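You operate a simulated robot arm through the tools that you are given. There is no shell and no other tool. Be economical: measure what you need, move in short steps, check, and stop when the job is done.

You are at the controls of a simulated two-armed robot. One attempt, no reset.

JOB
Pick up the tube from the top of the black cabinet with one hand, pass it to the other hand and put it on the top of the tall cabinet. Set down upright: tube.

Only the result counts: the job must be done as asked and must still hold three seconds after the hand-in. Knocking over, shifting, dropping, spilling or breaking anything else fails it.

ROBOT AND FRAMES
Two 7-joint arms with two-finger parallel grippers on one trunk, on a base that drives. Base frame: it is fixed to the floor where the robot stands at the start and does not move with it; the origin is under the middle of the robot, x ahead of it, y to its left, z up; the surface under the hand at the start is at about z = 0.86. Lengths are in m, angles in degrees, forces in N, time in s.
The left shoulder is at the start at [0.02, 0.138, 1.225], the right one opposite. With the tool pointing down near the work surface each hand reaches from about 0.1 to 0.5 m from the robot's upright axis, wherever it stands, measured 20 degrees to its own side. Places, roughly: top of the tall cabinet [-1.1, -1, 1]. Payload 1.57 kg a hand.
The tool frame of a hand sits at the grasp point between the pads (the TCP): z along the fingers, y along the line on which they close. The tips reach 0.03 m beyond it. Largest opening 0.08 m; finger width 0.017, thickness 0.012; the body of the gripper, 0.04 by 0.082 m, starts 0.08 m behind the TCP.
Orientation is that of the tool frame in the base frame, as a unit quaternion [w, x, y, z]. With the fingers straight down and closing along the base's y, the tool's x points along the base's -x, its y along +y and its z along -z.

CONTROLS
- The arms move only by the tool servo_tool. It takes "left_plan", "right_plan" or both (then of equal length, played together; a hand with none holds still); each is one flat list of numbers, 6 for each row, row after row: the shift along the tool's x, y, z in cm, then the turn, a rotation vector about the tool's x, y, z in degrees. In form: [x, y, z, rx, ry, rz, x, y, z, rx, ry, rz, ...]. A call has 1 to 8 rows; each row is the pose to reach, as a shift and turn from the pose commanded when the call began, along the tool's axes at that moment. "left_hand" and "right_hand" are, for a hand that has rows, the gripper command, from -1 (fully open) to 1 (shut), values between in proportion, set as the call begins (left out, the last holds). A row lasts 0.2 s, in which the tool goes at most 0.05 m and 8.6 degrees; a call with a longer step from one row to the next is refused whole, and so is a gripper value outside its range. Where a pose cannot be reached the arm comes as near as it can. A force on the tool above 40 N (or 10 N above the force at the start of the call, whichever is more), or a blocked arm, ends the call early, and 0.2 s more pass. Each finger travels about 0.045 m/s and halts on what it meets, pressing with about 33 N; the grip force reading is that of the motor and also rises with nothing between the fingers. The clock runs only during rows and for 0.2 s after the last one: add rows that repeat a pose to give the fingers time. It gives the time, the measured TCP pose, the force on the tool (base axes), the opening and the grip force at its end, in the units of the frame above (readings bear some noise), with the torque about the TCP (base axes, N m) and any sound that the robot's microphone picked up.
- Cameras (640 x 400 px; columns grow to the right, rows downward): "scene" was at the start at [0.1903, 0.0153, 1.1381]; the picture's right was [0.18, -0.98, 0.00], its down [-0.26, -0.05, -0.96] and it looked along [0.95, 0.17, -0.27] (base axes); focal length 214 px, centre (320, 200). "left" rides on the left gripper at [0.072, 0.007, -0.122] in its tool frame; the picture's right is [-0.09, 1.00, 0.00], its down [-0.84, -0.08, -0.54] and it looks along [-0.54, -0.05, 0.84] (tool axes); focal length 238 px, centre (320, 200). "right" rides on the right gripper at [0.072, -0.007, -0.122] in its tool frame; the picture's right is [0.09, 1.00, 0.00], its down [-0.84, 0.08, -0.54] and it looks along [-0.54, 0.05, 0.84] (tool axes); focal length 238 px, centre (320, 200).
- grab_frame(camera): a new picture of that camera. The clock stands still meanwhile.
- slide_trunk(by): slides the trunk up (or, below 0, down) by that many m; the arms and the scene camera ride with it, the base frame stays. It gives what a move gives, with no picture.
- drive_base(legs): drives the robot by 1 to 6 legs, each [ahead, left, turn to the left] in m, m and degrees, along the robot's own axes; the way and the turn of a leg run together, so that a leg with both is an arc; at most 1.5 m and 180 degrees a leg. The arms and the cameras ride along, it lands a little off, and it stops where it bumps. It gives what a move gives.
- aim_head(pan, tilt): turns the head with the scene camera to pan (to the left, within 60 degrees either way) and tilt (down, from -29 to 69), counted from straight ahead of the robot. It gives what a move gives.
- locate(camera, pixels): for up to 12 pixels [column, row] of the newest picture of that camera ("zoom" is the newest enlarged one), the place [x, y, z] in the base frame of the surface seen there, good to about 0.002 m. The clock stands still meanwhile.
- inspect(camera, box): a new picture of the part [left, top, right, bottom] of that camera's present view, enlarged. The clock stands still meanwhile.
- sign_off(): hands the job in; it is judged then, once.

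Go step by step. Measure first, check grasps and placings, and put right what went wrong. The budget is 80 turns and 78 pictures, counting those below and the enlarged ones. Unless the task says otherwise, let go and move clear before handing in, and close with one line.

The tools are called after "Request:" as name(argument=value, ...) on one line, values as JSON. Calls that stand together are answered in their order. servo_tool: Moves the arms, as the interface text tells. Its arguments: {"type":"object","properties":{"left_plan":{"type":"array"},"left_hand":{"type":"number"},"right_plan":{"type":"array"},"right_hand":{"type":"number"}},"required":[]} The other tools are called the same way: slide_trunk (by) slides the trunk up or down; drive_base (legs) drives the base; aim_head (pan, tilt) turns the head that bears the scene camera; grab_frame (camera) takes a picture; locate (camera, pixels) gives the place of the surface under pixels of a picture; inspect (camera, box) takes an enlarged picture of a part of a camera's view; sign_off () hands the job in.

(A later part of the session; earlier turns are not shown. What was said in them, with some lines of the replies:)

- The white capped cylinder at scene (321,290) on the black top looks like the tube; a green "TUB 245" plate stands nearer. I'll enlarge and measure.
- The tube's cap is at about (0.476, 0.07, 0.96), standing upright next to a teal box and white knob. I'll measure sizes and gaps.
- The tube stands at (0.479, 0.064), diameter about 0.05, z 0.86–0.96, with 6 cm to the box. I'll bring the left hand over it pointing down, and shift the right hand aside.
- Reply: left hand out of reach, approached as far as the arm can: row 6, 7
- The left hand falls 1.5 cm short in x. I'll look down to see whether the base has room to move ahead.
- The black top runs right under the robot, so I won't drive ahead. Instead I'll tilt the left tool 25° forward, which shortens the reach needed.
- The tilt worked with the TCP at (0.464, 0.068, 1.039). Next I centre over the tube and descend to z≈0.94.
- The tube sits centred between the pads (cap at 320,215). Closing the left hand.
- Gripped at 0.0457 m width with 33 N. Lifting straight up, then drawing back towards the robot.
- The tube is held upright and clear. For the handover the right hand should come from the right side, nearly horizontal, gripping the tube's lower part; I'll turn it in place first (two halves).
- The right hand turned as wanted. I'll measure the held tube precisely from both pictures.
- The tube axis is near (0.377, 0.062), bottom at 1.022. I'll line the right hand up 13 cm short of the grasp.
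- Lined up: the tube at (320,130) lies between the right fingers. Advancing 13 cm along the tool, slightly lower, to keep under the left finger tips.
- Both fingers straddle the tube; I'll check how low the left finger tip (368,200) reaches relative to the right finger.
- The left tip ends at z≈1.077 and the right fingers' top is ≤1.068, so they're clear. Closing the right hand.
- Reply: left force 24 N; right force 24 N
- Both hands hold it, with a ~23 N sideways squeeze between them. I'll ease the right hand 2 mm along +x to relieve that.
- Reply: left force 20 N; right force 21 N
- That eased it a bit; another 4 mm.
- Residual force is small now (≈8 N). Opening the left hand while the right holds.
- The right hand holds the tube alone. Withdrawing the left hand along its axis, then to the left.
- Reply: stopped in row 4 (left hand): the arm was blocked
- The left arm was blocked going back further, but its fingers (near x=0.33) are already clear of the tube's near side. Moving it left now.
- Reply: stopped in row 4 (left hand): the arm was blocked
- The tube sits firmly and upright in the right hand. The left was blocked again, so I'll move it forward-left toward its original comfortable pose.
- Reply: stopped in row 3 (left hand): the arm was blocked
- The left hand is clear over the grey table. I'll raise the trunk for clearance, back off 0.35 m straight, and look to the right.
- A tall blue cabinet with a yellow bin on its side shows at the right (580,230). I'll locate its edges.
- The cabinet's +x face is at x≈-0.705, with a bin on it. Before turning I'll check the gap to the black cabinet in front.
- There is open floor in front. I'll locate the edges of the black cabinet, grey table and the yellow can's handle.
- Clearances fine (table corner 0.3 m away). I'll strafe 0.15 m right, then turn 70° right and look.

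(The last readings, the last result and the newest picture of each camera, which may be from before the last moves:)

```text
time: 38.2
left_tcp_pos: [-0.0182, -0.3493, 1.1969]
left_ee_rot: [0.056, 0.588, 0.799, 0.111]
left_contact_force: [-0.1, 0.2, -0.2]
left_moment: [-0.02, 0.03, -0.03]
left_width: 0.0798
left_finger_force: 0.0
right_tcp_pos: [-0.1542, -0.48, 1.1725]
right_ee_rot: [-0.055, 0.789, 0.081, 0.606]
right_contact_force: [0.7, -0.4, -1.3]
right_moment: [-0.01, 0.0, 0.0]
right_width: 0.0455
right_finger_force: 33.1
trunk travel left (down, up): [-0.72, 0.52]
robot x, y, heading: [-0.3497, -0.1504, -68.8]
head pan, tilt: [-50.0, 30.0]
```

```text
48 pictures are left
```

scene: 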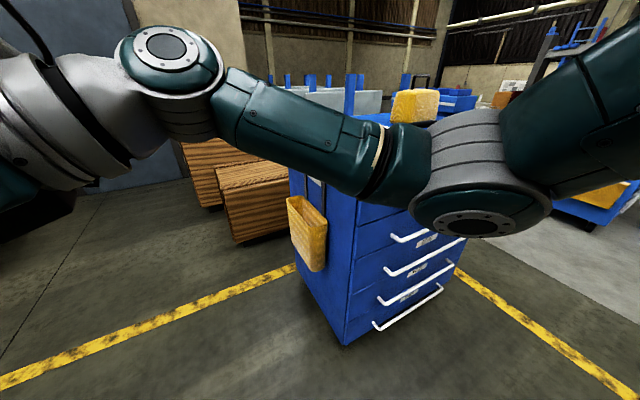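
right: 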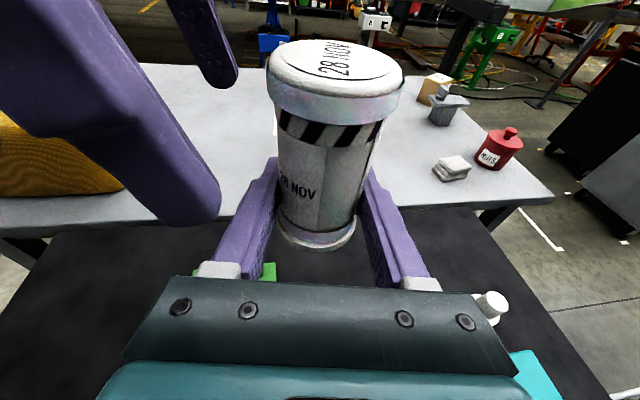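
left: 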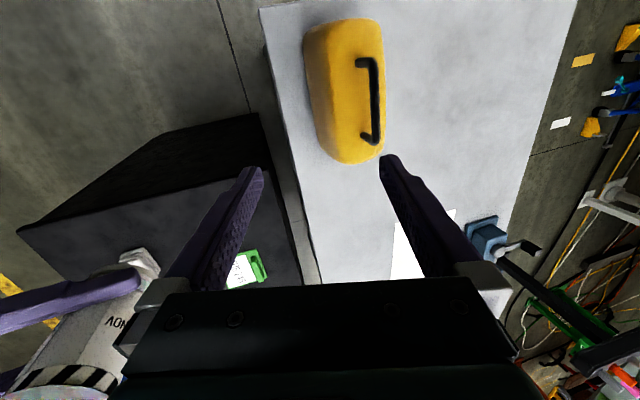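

The drawer cabinet faces +y, with a yellow block on its top. I'll turn to face -y (heading -90) and look again.

Request:
drive_base(legs=[[0, 0, -21.2]])

Request:
aim_head(pan=-60, tilt=25)

Request:
grab_frame(camera="scene")

```text
time: 39.7
left_tcp_pos: [-0.1122, -0.4538, 1.1975]
left_ee_rot: [0.077, 0.723, 0.679, 0.099]
left_contact_force: [0.8, 0.1, 0.5]
left_moment: [0.02, 0.02, -0.02]
left_width: 0.08
left_finger_force: 0.0
right_tcp_pos: [-0.2869, -0.5267, 1.1732]
right_ee_rot: [0.056, 0.79, -0.064, 0.606]
right_contact_force: [-0.7, 0.1, -2.3]
right_moment: [-0.05, -0.01, -0.03]
right_width: 0.0454
right_finger_force: 33.1
trunk travel left (down, up): [-0.72, 0.52]
robot x, y, heading: [-0.3493, -0.1467, -89.6]
head pan, tilt: [-50.0, 30.0]
```

```text
time: 40.4
left_tcp_pos: [-0.1115, -0.4542, 1.1974]
left_ee_rot: [0.076, 0.723, 0.679, 0.099]
left_contact_force: [0.0, 0.2, 0.0]
left_moment: [0.0, 0.03, 0.01]
left_width: 0.0803
left_finger_force: 0.1
right_tcp_pos: [-0.2852, -0.5265, 1.1724]
right_ee_rot: [0.055, 0.791, -0.064, 0.606]
right_contact_force: [-0.3, 0.1, -1.6]
right_moment: [-0.02, -0.01, 0.01]
right_width: 0.0454
right_finger_force: 32.5
trunk travel left (down, up): [-0.72, 0.52]
robot x, y, heading: [-0.3488, -0.1448, -89.4]
head pan, tilt: [-60.0, 25.0]
```

```text
47 pictures are left
```

scene: 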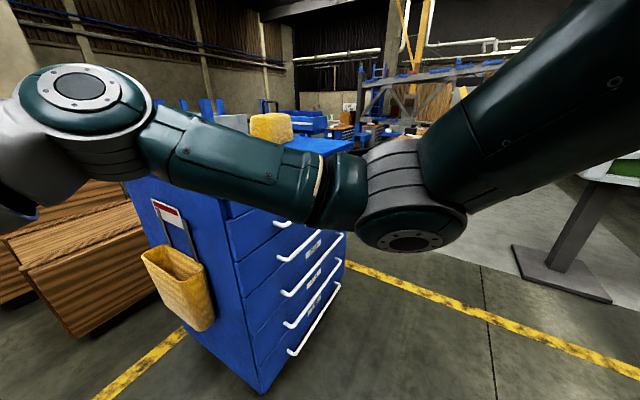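

The floor to the robot's right looks free as far as a table leg at (560,250). Measuring those and the cabinet.

Request:
locate(camera="scene", pixels=[[320, 145], [345, 230], [262, 390], [270, 128], [560, 285], [590, 170], [300, 350], [225, 240], [345, 148], [152, 200]])

```text
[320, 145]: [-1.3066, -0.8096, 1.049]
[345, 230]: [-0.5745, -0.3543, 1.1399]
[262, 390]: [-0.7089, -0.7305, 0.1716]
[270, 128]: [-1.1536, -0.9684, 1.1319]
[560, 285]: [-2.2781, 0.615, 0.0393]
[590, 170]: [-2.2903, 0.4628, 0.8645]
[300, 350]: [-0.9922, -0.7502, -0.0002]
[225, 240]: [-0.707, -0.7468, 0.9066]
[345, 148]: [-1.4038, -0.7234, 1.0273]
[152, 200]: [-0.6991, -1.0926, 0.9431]
```

The cabinet spans x≈-0.705…-1.43 with its front at y≈-0.72, top at 1.05, and a block near (-1.15,-0.97). I'll raise the trunk 0.1 m, strafe 0.5 m right and look at the top.

Request:
slide_trunk(by=0.12)

Request:
drive_base(legs=[[0, -0.5, 0]])

Request:
aim_head(pan=0, tilt=35)

Request:
grab_frame(camera="scene")

```text
time: 41.9
left_tcp_pos: [-0.1122, -0.4545, 1.3174]
left_ee_rot: [0.077, 0.723, 0.679, 0.1]
left_contact_force: [-0.4, 0.0, 0.8]
left_moment: [-0.02, -0.02, 0.01]
left_width: 0.08
left_finger_force: 0.0
right_tcp_pos: [-0.2852, -0.5265, 1.2919]
right_ee_rot: [0.055, 0.791, -0.064, 0.606]
right_contact_force: [0.2, 0.0, -1.2]
right_moment: [0.04, 0.02, 0.01]
right_width: 0.0454
right_finger_force: 32.5
trunk travel left (down, up): [-0.84, 0.4]
robot x, y, heading: [-0.3491, -0.1494, -89.2]
head pan, tilt: [-60.0, 25.0]
```

```text
time: 44.9
left_tcp_pos: [-0.6226, -0.4585, 1.3174]
left_ee_rot: [0.076, 0.724, 0.679, 0.099]
left_contact_force: [0.0, 0.3, -0.7]
left_moment: [-0.01, -0.01, 0.0]
left_width: 0.0802
left_finger_force: 0.0
right_tcp_pos: [-0.7969, -0.531, 1.2928]
right_ee_rot: [0.057, 0.79, -0.065, 0.606]
right_contact_force: [-0.1, 0.4, -1.7]
right_moment: [-0.02, 0.01, -0.04]
right_width: 0.0452
right_finger_force: 33.6
trunk travel left (down, up): [-0.84, 0.4]
robot x, y, heading: [-0.86, -0.1491, -89.7]
head pan, tilt: [-60.0, 25.0]
```

```text
time: 46.2
left_tcp_pos: [-0.6229, -0.4583, 1.3178]
left_ee_rot: [0.076, 0.724, 0.678, 0.099]
left_contact_force: [-0.2, 0.8, 0.3]
left_moment: [-0.03, -0.04, 0.02]
left_width: 0.0801
left_finger_force: 0.0
right_tcp_pos: [-0.7968, -0.5304, 1.2921]
right_ee_rot: [0.057, 0.791, -0.066, 0.606]
right_contact_force: [-0.4, 0.4, -1.2]
right_moment: [0.02, 0.0, -0.03]
right_width: 0.0453
right_finger_force: 33.2
trunk travel left (down, up): [-0.84, 0.4]
robot x, y, heading: [-0.8623, -0.1475, -89.9]
head pan, tilt: [0.0, 35.0]
```

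```text
46 pictures are left
```

scene: 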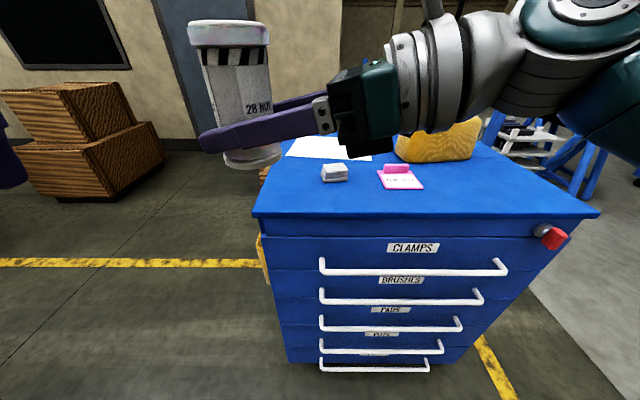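

I now see the top: white block (335,173), pink plate (400,178), paper (330,148), yellow piece (440,145). Measuring free areas.

Request:
locate(camera="scene", pixels=[[258, 214], [595, 214], [430, 214], [323, 180], [347, 180], [335, 168], [382, 188], [424, 188], [398, 158], [475, 158], [480, 190], [300, 195]])

Request:
locate(camera="scene", pixels=[[282, 160], [372, 160], [440, 125], [396, 168], [275, 175], [440, 190], [540, 170], [555, 238], [488, 150]])

```text
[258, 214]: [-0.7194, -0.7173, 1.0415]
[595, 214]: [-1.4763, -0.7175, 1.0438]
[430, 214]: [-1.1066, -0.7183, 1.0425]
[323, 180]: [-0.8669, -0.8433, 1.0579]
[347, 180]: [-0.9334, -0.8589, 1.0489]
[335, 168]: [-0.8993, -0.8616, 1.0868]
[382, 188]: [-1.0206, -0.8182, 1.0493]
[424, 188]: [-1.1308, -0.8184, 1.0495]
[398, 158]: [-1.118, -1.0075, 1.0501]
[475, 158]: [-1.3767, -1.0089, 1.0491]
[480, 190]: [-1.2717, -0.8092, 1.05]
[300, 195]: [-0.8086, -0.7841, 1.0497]
```

```text
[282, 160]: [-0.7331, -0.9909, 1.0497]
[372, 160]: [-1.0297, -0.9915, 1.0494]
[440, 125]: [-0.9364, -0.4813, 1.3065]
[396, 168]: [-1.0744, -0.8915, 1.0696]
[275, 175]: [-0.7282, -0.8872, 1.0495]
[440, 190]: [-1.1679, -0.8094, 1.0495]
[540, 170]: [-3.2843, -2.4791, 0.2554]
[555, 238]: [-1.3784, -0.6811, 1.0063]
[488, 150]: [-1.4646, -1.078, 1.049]
```

Top at z≈1.05; the area around (-1.25,-0.80) is clear. I'll check the low side of my right forearm relative to the tube before choosing the approach.

Request:
aim_head(pan=-40, tilt=20)

Request:
grab_frame(camera="scene")

```text
time: 47.3
left_tcp_pos: [-0.6231, -0.459, 1.318]
left_ee_rot: [0.076, 0.724, 0.678, 0.1]
left_contact_force: [0.4, -0.3, -0.4]
left_moment: [-0.02, -0.04, -0.01]
left_width: 0.0799
left_finger_force: 0.0
right_tcp_pos: [-0.7973, -0.5304, 1.2918]
right_ee_rot: [0.058, 0.79, -0.066, 0.606]
right_contact_force: [-1.1, 0.7, -1.7]
right_moment: [-0.02, 0.01, -0.03]
right_width: 0.0452
right_finger_force: 33.1
trunk travel left (down, up): [-0.84, 0.4]
robot x, y, heading: [-0.859, -0.1508, -89.9]
head pan, tilt: [-40.0, 20.0]
```

```text
45 pictures are left
```

scene: 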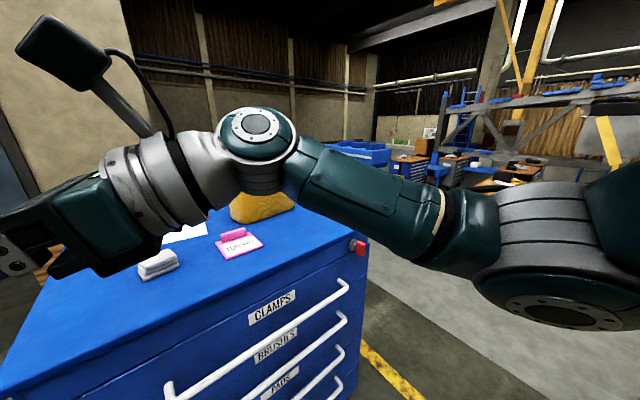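

Request:
locate(camera="scene", pixels=[[145, 258], [205, 215], [260, 192], [320, 210], [380, 240], [430, 255], [500, 300], [85, 268], [45, 275], [560, 325]])

```text
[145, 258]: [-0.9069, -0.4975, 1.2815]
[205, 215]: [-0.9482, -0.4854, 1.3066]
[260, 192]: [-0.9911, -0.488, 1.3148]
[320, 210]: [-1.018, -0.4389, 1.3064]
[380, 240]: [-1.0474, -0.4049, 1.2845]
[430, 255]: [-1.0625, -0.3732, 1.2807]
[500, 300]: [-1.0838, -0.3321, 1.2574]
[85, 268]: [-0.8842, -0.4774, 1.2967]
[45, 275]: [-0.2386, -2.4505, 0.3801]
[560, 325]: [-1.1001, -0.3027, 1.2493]
```

The forearm's low points lie ≥5 cm toward the robot from the tube, so placing near the front edge, at about (-1.22,-0.775), keeps them outside the top. Driving there while high.

Request:
drive_base(legs=[[0, -0.423, 0], [0.245, 0, 0]])

Request:
aim_head(pan=0, tilt=45)

Request:
grab_frame(camera="scene")

Request:
grab_frame(camera="right")

```text
time: 51.3
left_tcp_pos: [-1.0543, -0.701, 1.317]
left_ee_rot: [0.076, 0.727, 0.676, 0.098]
left_contact_force: [-0.4, 0.0, -0.4]
left_moment: [0.0, -0.01, -0.01]
left_width: 0.0802
left_finger_force: 0.0
right_tcp_pos: [-1.2281, -0.7716, 1.2925]
right_ee_rot: [0.058, 0.791, -0.068, 0.606]
right_contact_force: [-0.4, 0.4, -1.9]
right_moment: [0.0, -0.03, 0.03]
right_width: 0.0452
right_finger_force: 33.2
trunk travel left (down, up): [-0.84, 0.4]
robot x, y, heading: [-1.2906, -0.3908, -90.1]
head pan, tilt: [-40.0, 20.0]
```

```text
time: 52.4
left_tcp_pos: [-1.0541, -0.7005, 1.3179]
left_ee_rot: [0.076, 0.726, 0.676, 0.099]
left_contact_force: [-0.6, 0.8, -0.3]
left_moment: [-0.01, 0.0, -0.01]
left_width: 0.0801
left_finger_force: 0.1
right_tcp_pos: [-1.228, -0.7728, 1.2931]
right_ee_rot: [0.058, 0.79, -0.067, 0.607]
right_contact_force: [-0.2, 0.7, -0.4]
right_moment: [-0.01, -0.01, -0.01]
right_width: 0.0453
right_finger_force: 33.0
trunk travel left (down, up): [-0.84, 0.4]
robot x, y, heading: [-1.2899, -0.39, -89.8]
head pan, tilt: [0.0, 45.0]
```

```text
44 pictures are left
```

scene: 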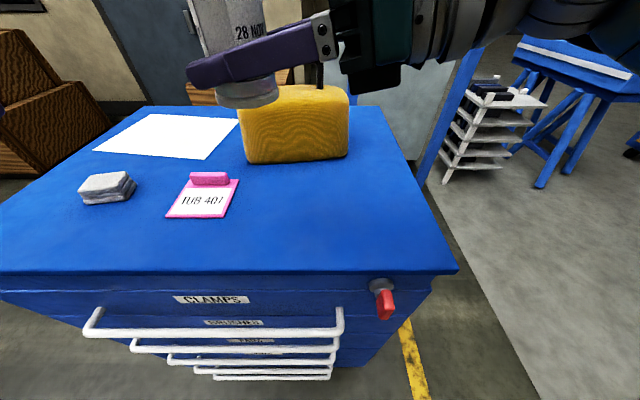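

```text
43 pictures are left
```

right: 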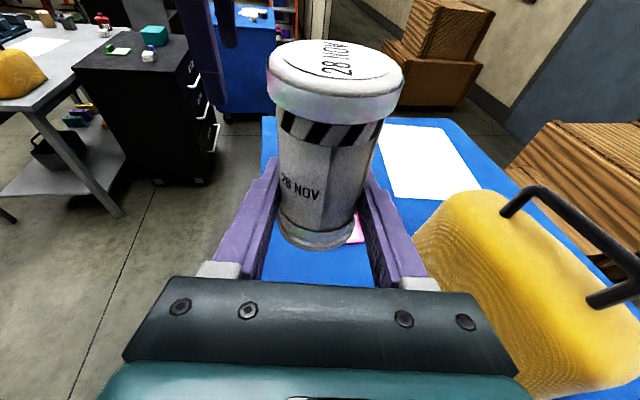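

The yellow case with a black handle stands behind the spot. I'll locate it, the handle, and the tube's bottom.

Request:
locate(camera="scene", pixels=[[247, 162], [345, 158], [348, 100], [318, 72], [220, 103], [248, 106], [275, 98], [237, 180], [240, 215], [458, 272], [300, 160]])

Request:
locate(camera="right", pixels=[[318, 246], [310, 215], [300, 120], [440, 220], [520, 200], [590, 300], [335, 60], [420, 260], [500, 380]])

```text
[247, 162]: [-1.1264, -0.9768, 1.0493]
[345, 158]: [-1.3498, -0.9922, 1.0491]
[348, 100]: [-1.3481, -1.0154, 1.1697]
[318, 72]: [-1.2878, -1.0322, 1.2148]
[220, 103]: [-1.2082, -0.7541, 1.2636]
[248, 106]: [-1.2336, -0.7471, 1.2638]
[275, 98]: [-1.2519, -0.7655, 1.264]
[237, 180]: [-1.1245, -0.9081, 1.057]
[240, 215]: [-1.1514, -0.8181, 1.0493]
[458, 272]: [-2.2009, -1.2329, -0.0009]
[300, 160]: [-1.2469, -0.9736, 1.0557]
```

```text
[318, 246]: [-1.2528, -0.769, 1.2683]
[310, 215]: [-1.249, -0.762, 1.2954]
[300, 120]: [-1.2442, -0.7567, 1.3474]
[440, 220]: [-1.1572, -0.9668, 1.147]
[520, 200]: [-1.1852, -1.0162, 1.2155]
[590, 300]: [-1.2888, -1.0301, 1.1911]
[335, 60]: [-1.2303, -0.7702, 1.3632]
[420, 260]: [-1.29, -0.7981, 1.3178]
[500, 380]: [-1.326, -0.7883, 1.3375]
```

The tube is upright, bottom at 1.2635 (0.03 below TCP), and the case is 0.14 m clear. Before lowering the trunk I'll raise the left hand so it stays off the top.

Request:
servo_tool(left_plan=[0, 0, -2, 0, 0, 0, 0, 0, -4, 0, 0, 0, 0, 0, -6, 0, 0, 0, 0, 0, -8, 0, 0, 0, 0, 0, -10, 0, 0, 0, 0, 0, -12, 0, 0, 0])

```text
time: 53.2
left_tcp_pos: [-1.0628, -0.6797, 1.3203]
left_ee_rot: [0.011, 0.725, 0.667, 0.169]
left_contact_force: [1.3, -0.7, 0.0]
left_moment: [0.03, 0.06, -0.01]
left_width: 0.08
left_finger_force: 0.0
right_tcp_pos: [-1.228, -0.772, 1.2932]
right_ee_rot: [0.058, 0.791, -0.067, 0.606]
right_contact_force: [-0.1, 0.0, -1.8]
right_moment: [0.03, 0.01, 0.0]
right_width: 0.0451
right_finger_force: 32.8
trunk travel left (down, up): [-0.84, 0.4]
robot x, y, heading: [-1.285, -0.3922, -90.0]
head pan, tilt: [0.0, 45.0]
stopped in row 4 (left hand): the arm was blocked; the commanded pose is now the measured one
```

The left arm is at a joint limit there. I'll take it forward-left first, then up.

Request:
servo_tool(left_plan=[-3.1, 2, -0.3, 0, 0, 0, -6.3, 4, -0.5, 0, 0, 0, -9.4, 5.9, -0.8, 0, 0, 0, -8.7, 6.7, -4, 0, 0, 0, -7.9, 7.5, -7, 0, 0, 0, -7.1, 8.3, -10.2, 0, 0, 0])

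```text
time: 54.4
left_tcp_pos: [-1.0063, -0.7473, 1.3]
left_ee_rot: [-0.074, 0.714, 0.654, 0.238]
left_contact_force: [0.4, -0.1, 0.0]
left_moment: [0.04, -0.03, -0.03]
left_width: 0.0802
left_finger_force: 0.0
right_tcp_pos: [-1.2279, -0.7722, 1.293]
right_ee_rot: [0.058, 0.79, -0.067, 0.606]
right_contact_force: [-0.2, 0.0, -0.9]
right_moment: [0.0, -0.01, 0.0]
right_width: 0.0453
right_finger_force: 33.1
trunk travel left (down, up): [-0.84, 0.4]
robot x, y, heading: [-1.2906, -0.3889, -90.0]
head pan, tilt: [0.0, 45.0]
stopped in row 5 (left hand): the arm was blocked; the commanded pose is now the measured one
```

The left arm keeps hitting a limit, so I'll lower less with the trunk: the right arm itself goes down 9 cm first, while still high.

Request:
servo_tool(right_plan=[-2.17, -0.02, 0.58, 0, 0, 0, -4.34, -0.04, 1.16, 0, 0, 0, -6.5, -0.06, 1.73, 0, 0, 0, -8.69, -0.09, 2.31, 0, 0, 0, -8.69, -0.09, 2.31, 0, 0, 0])

Request:
grab_frame(camera="scene")

```text
time: 55.6
left_tcp_pos: [-1.006, -0.7484, 1.2997]
left_ee_rot: [-0.074, 0.714, 0.654, 0.237]
left_contact_force: [0.5, -0.3, 0.4]
left_moment: [0.02, 0.01, 0.01]
left_width: 0.08
left_finger_force: 0.0
right_tcp_pos: [-1.2282, -0.7721, 1.2004]
right_ee_rot: [0.058, 0.79, -0.067, 0.606]
right_contact_force: [-0.7, -0.5, -0.7]
right_moment: [-0.02, 0.02, -0.02]
right_width: 0.0451
right_finger_force: 33.0
trunk travel left (down, up): [-0.84, 0.4]
robot x, y, heading: [-1.2862, -0.393, -89.9]
head pan, tilt: [0.0, 45.0]
```

```text
42 pictures are left
```

scene: 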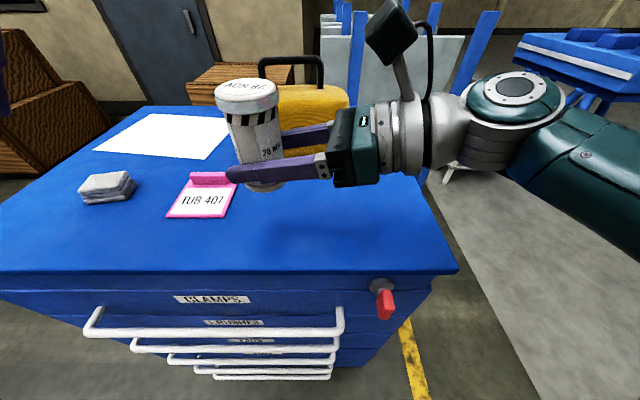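

The arm lowered well; tube bottom is at ~1.17. I'll check the low points of the wrist and forearm before going further.

Request:
locate(camera="scene", pixels=[[355, 186], [410, 172], [440, 168], [490, 168], [530, 192], [580, 228], [630, 262], [262, 188], [240, 180], [270, 185]])

```text
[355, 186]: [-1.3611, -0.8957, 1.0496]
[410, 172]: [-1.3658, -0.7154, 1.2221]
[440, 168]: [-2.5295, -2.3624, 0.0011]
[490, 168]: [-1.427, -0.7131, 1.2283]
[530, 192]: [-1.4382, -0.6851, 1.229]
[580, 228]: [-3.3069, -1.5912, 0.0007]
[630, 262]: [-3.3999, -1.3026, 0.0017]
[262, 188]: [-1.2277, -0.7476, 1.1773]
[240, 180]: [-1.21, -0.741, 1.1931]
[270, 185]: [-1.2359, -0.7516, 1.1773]
```

Low points are at ≥1.22 near the tube, leaving ample room. Lowering the trunk 0.10 m.

Request:
slide_trunk(by=-0.1)

Request:
grab_frame(camera="right")

Request:
grab_frame(camera="scene")

```text
time: 56.9
left_tcp_pos: [-1.0065, -0.7499, 1.1997]
left_ee_rot: [-0.075, 0.714, 0.654, 0.237]
left_contact_force: [-0.4, -0.5, -1.6]
left_moment: [0.01, -0.01, 0.02]
left_width: 0.0799
left_finger_force: 0.2
right_tcp_pos: [-1.2284, -0.7717, 1.1016]
right_ee_rot: [0.059, 0.79, -0.067, 0.606]
right_contact_force: [0.1, -0.4, -1.8]
right_moment: [-0.01, 0.0, -0.01]
right_width: 0.0455
right_finger_force: 33.0
trunk travel left (down, up): [-0.74, 0.5]
robot x, y, heading: [-1.2876, -0.3906, -90.1]
head pan, tilt: [0.0, 45.0]
```

```text
41 pictures are left
```

right: 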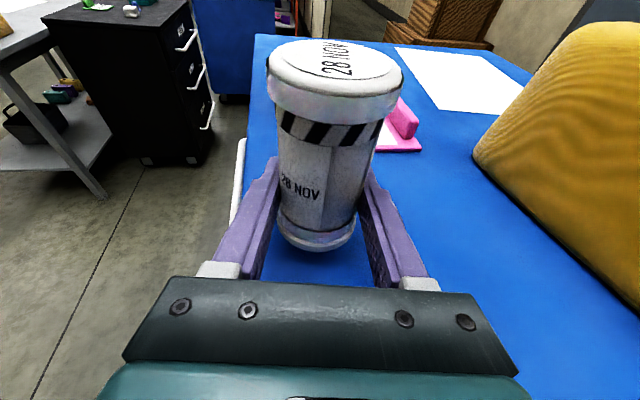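

```text
40 pictures are left
```

scene: 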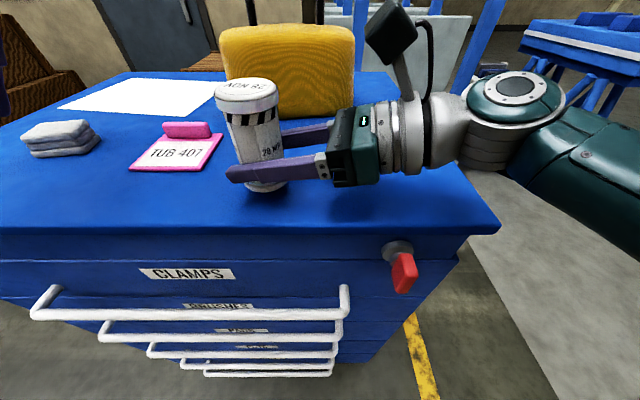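

Gap under the tube is ~2 cm. Lowering in small rows while watching the force.

Request:
servo_tool(right_plan=[-0.97, 0, 0.26, 0, 0, 0, -1.64, 0, 0.44, 0, 0, 0, -1.83, 0, 0.49, 0, 0, 0, -1.93, 0, 0.51, 0, 0, 0, -1.93, 0, 0.51, 0, 0, 0])

Request:
inspect(camera="scene", box=[190, 60, 350, 220])

```text
time: 58.1
left_tcp_pos: [-1.0055, -0.748, 1.199]
left_ee_rot: [-0.074, 0.714, 0.654, 0.238]
left_contact_force: [-0.5, 0.0, -0.4]
left_moment: [0.0, 0.02, 0.02]
left_width: 0.0797
left_finger_force: 0.0
right_tcp_pos: [-1.2289, -0.772, 1.0823]
right_ee_rot: [0.058, 0.791, -0.067, 0.605]
right_contact_force: [1.0, -0.3, -1.2]
right_moment: [-0.01, 0.02, 0.02]
right_width: 0.0451
right_finger_force: 33.3
trunk travel left (down, up): [-0.74, 0.5]
robot x, y, heading: [-1.288, -0.3918, -89.9]
head pan, tilt: [0.0, 45.0]
```

```text
2.50 times, centred on (270, 140) of scene
```

zoom: 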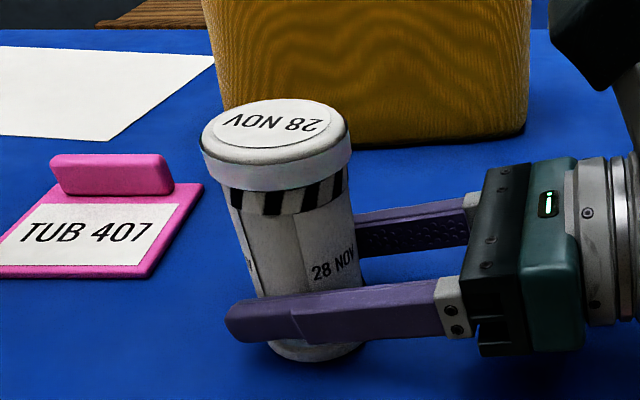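

No contact yet (TCP 1.082). Creeping down another few millimetres.

Request:
servo_tool(right_plan=[-0.1, 0, 0.03, 0, 0, 0, -0.19, 0, 0.05, 0, 0, 0, -0.29, 0, 0.08, 0, 0, 0, -0.29, 0, 0.08, 0, 0, 0])

```text
time: 59.1
left_tcp_pos: [-1.0052, -0.7497, 1.1995]
left_ee_rot: [-0.075, 0.714, 0.654, 0.237]
left_contact_force: [0.9, -0.5, 0.7]
left_moment: [0.01, 0.03, 0.04]
left_width: 0.0797
left_finger_force: 0.1
right_tcp_pos: [-1.2272, -0.7721, 1.0795]
right_ee_rot: [0.059, 0.79, -0.067, 0.607]
right_contact_force: [-1.1, 1.7, 6.0]
right_moment: [0.2, -0.02, 0.06]
right_width: 0.0453
right_finger_force: 32.7
trunk travel left (down, up): [-0.74, 0.5]
robot x, y, heading: [-1.2915, -0.3922, -90.0]
head pan, tilt: [0.0, 45.0]
```

Contact: +6 N upward, so the tube rests on the top. Opening the right hand.

Request:
servo_tool(right_plan=[0, 0, 0, 0, 0, 0, 0, 0, 0, 0, 0, 0, 0, 0, 0, 0, 0, 0, 0, 0, 0, 0, 0, 0], right_hand=-1)

Request:
grab_frame(camera="right")

Request:
inspect(camera="scene", box=[190, 60, 350, 220])

```text
time: 60.1
left_tcp_pos: [-1.0071, -0.7491, 1.1999]
left_ee_rot: [-0.075, 0.715, 0.654, 0.238]
left_contact_force: [0.6, 0.7, -0.1]
left_moment: [0.01, 0.01, 0.04]
left_width: 0.0801
left_finger_force: 0.0
right_tcp_pos: [-1.2289, -0.7715, 1.0786]
right_ee_rot: [0.059, 0.79, -0.068, 0.606]
right_contact_force: [-0.7, -0.7, 0.0]
right_moment: [0.02, 0.0, -0.02]
right_width: 0.08
right_finger_force: 0.0
trunk travel left (down, up): [-0.74, 0.5]
robot x, y, heading: [-1.2886, -0.3886, -89.9]
head pan, tilt: [0.0, 45.0]
```

```text
38 pictures are left
```

right: 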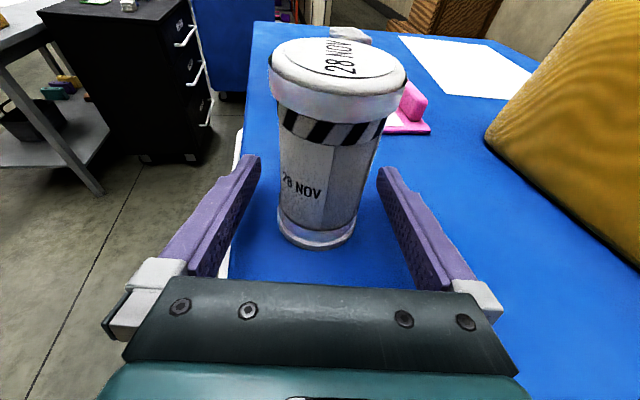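

```text
2.50 times, centred on (270, 140) of scene
```

zoom: 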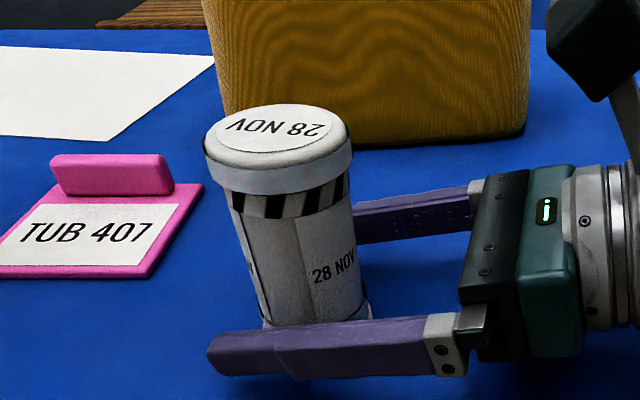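

The tube stands free and upright between the open fingers. Backing the right hand off along its axis.

Request:
servo_tool(right_plan=[0, 0, -2, 0, 0, 0, 0, 0, -4, 0, 0, 0, 0, 0, -6, 0, 0, 0, 0, 0, -8, 0, 0, 0, 0, 0, -10, 0, 0, 0, 0, 0, -12, 0, 0, 0])

Request:
grab_frame(camera="scene")

```text
time: 61.5
left_tcp_pos: [-1.0066, -0.7486, 1.1997]
left_ee_rot: [-0.073, 0.714, 0.654, 0.238]
left_contact_force: [-0.1, 0.0, -0.1]
left_moment: [0.03, 0.01, -0.01]
left_width: 0.0801
left_finger_force: 0.2
right_tcp_pos: [-1.3406, -0.7514, 1.1105]
right_ee_rot: [0.059, 0.79, -0.068, 0.606]
right_contact_force: [0.5, -0.5, -0.6]
right_moment: [-0.02, -0.02, -0.04]
right_width: 0.08
right_finger_force: 0.1
trunk travel left (down, up): [-0.74, 0.5]
robot x, y, heading: [-1.2902, -0.3936, -89.7]
head pan, tilt: [0.0, 45.0]
```

```text
36 pictures are left
```

scene: 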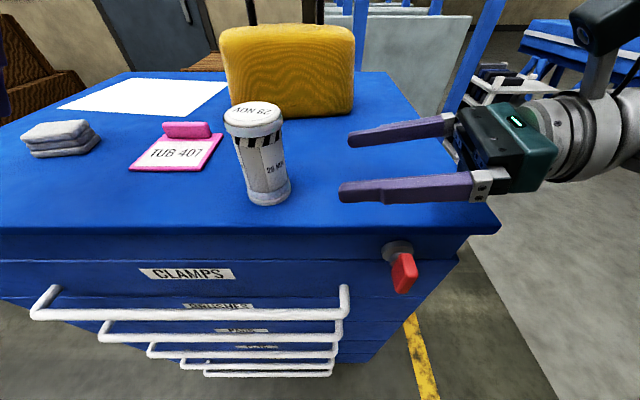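

The tube stands alone on the tall cabinet's top and the hand is clear. A final check that it's upright.

Request:
locate(camera="scene", pixels=[[253, 110], [253, 135], [265, 201], [238, 155], [289, 150]])

```text
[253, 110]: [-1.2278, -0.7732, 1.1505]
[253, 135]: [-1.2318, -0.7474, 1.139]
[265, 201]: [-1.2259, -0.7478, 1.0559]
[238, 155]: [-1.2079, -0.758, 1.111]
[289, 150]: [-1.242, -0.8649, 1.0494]
```

The front of the cap and the front of the foot share y≈-0.7475 and the top is level at 1.15, so the tube is upright. Handing in.

Request:
sign_off()

```text
The job is handed in.
```

The tube was picked up with the left hand, passed to the right, and now stands upright on top of the tall cabinet. Both hands are clear of it, nothing else was seen to move, and the job is handed in.
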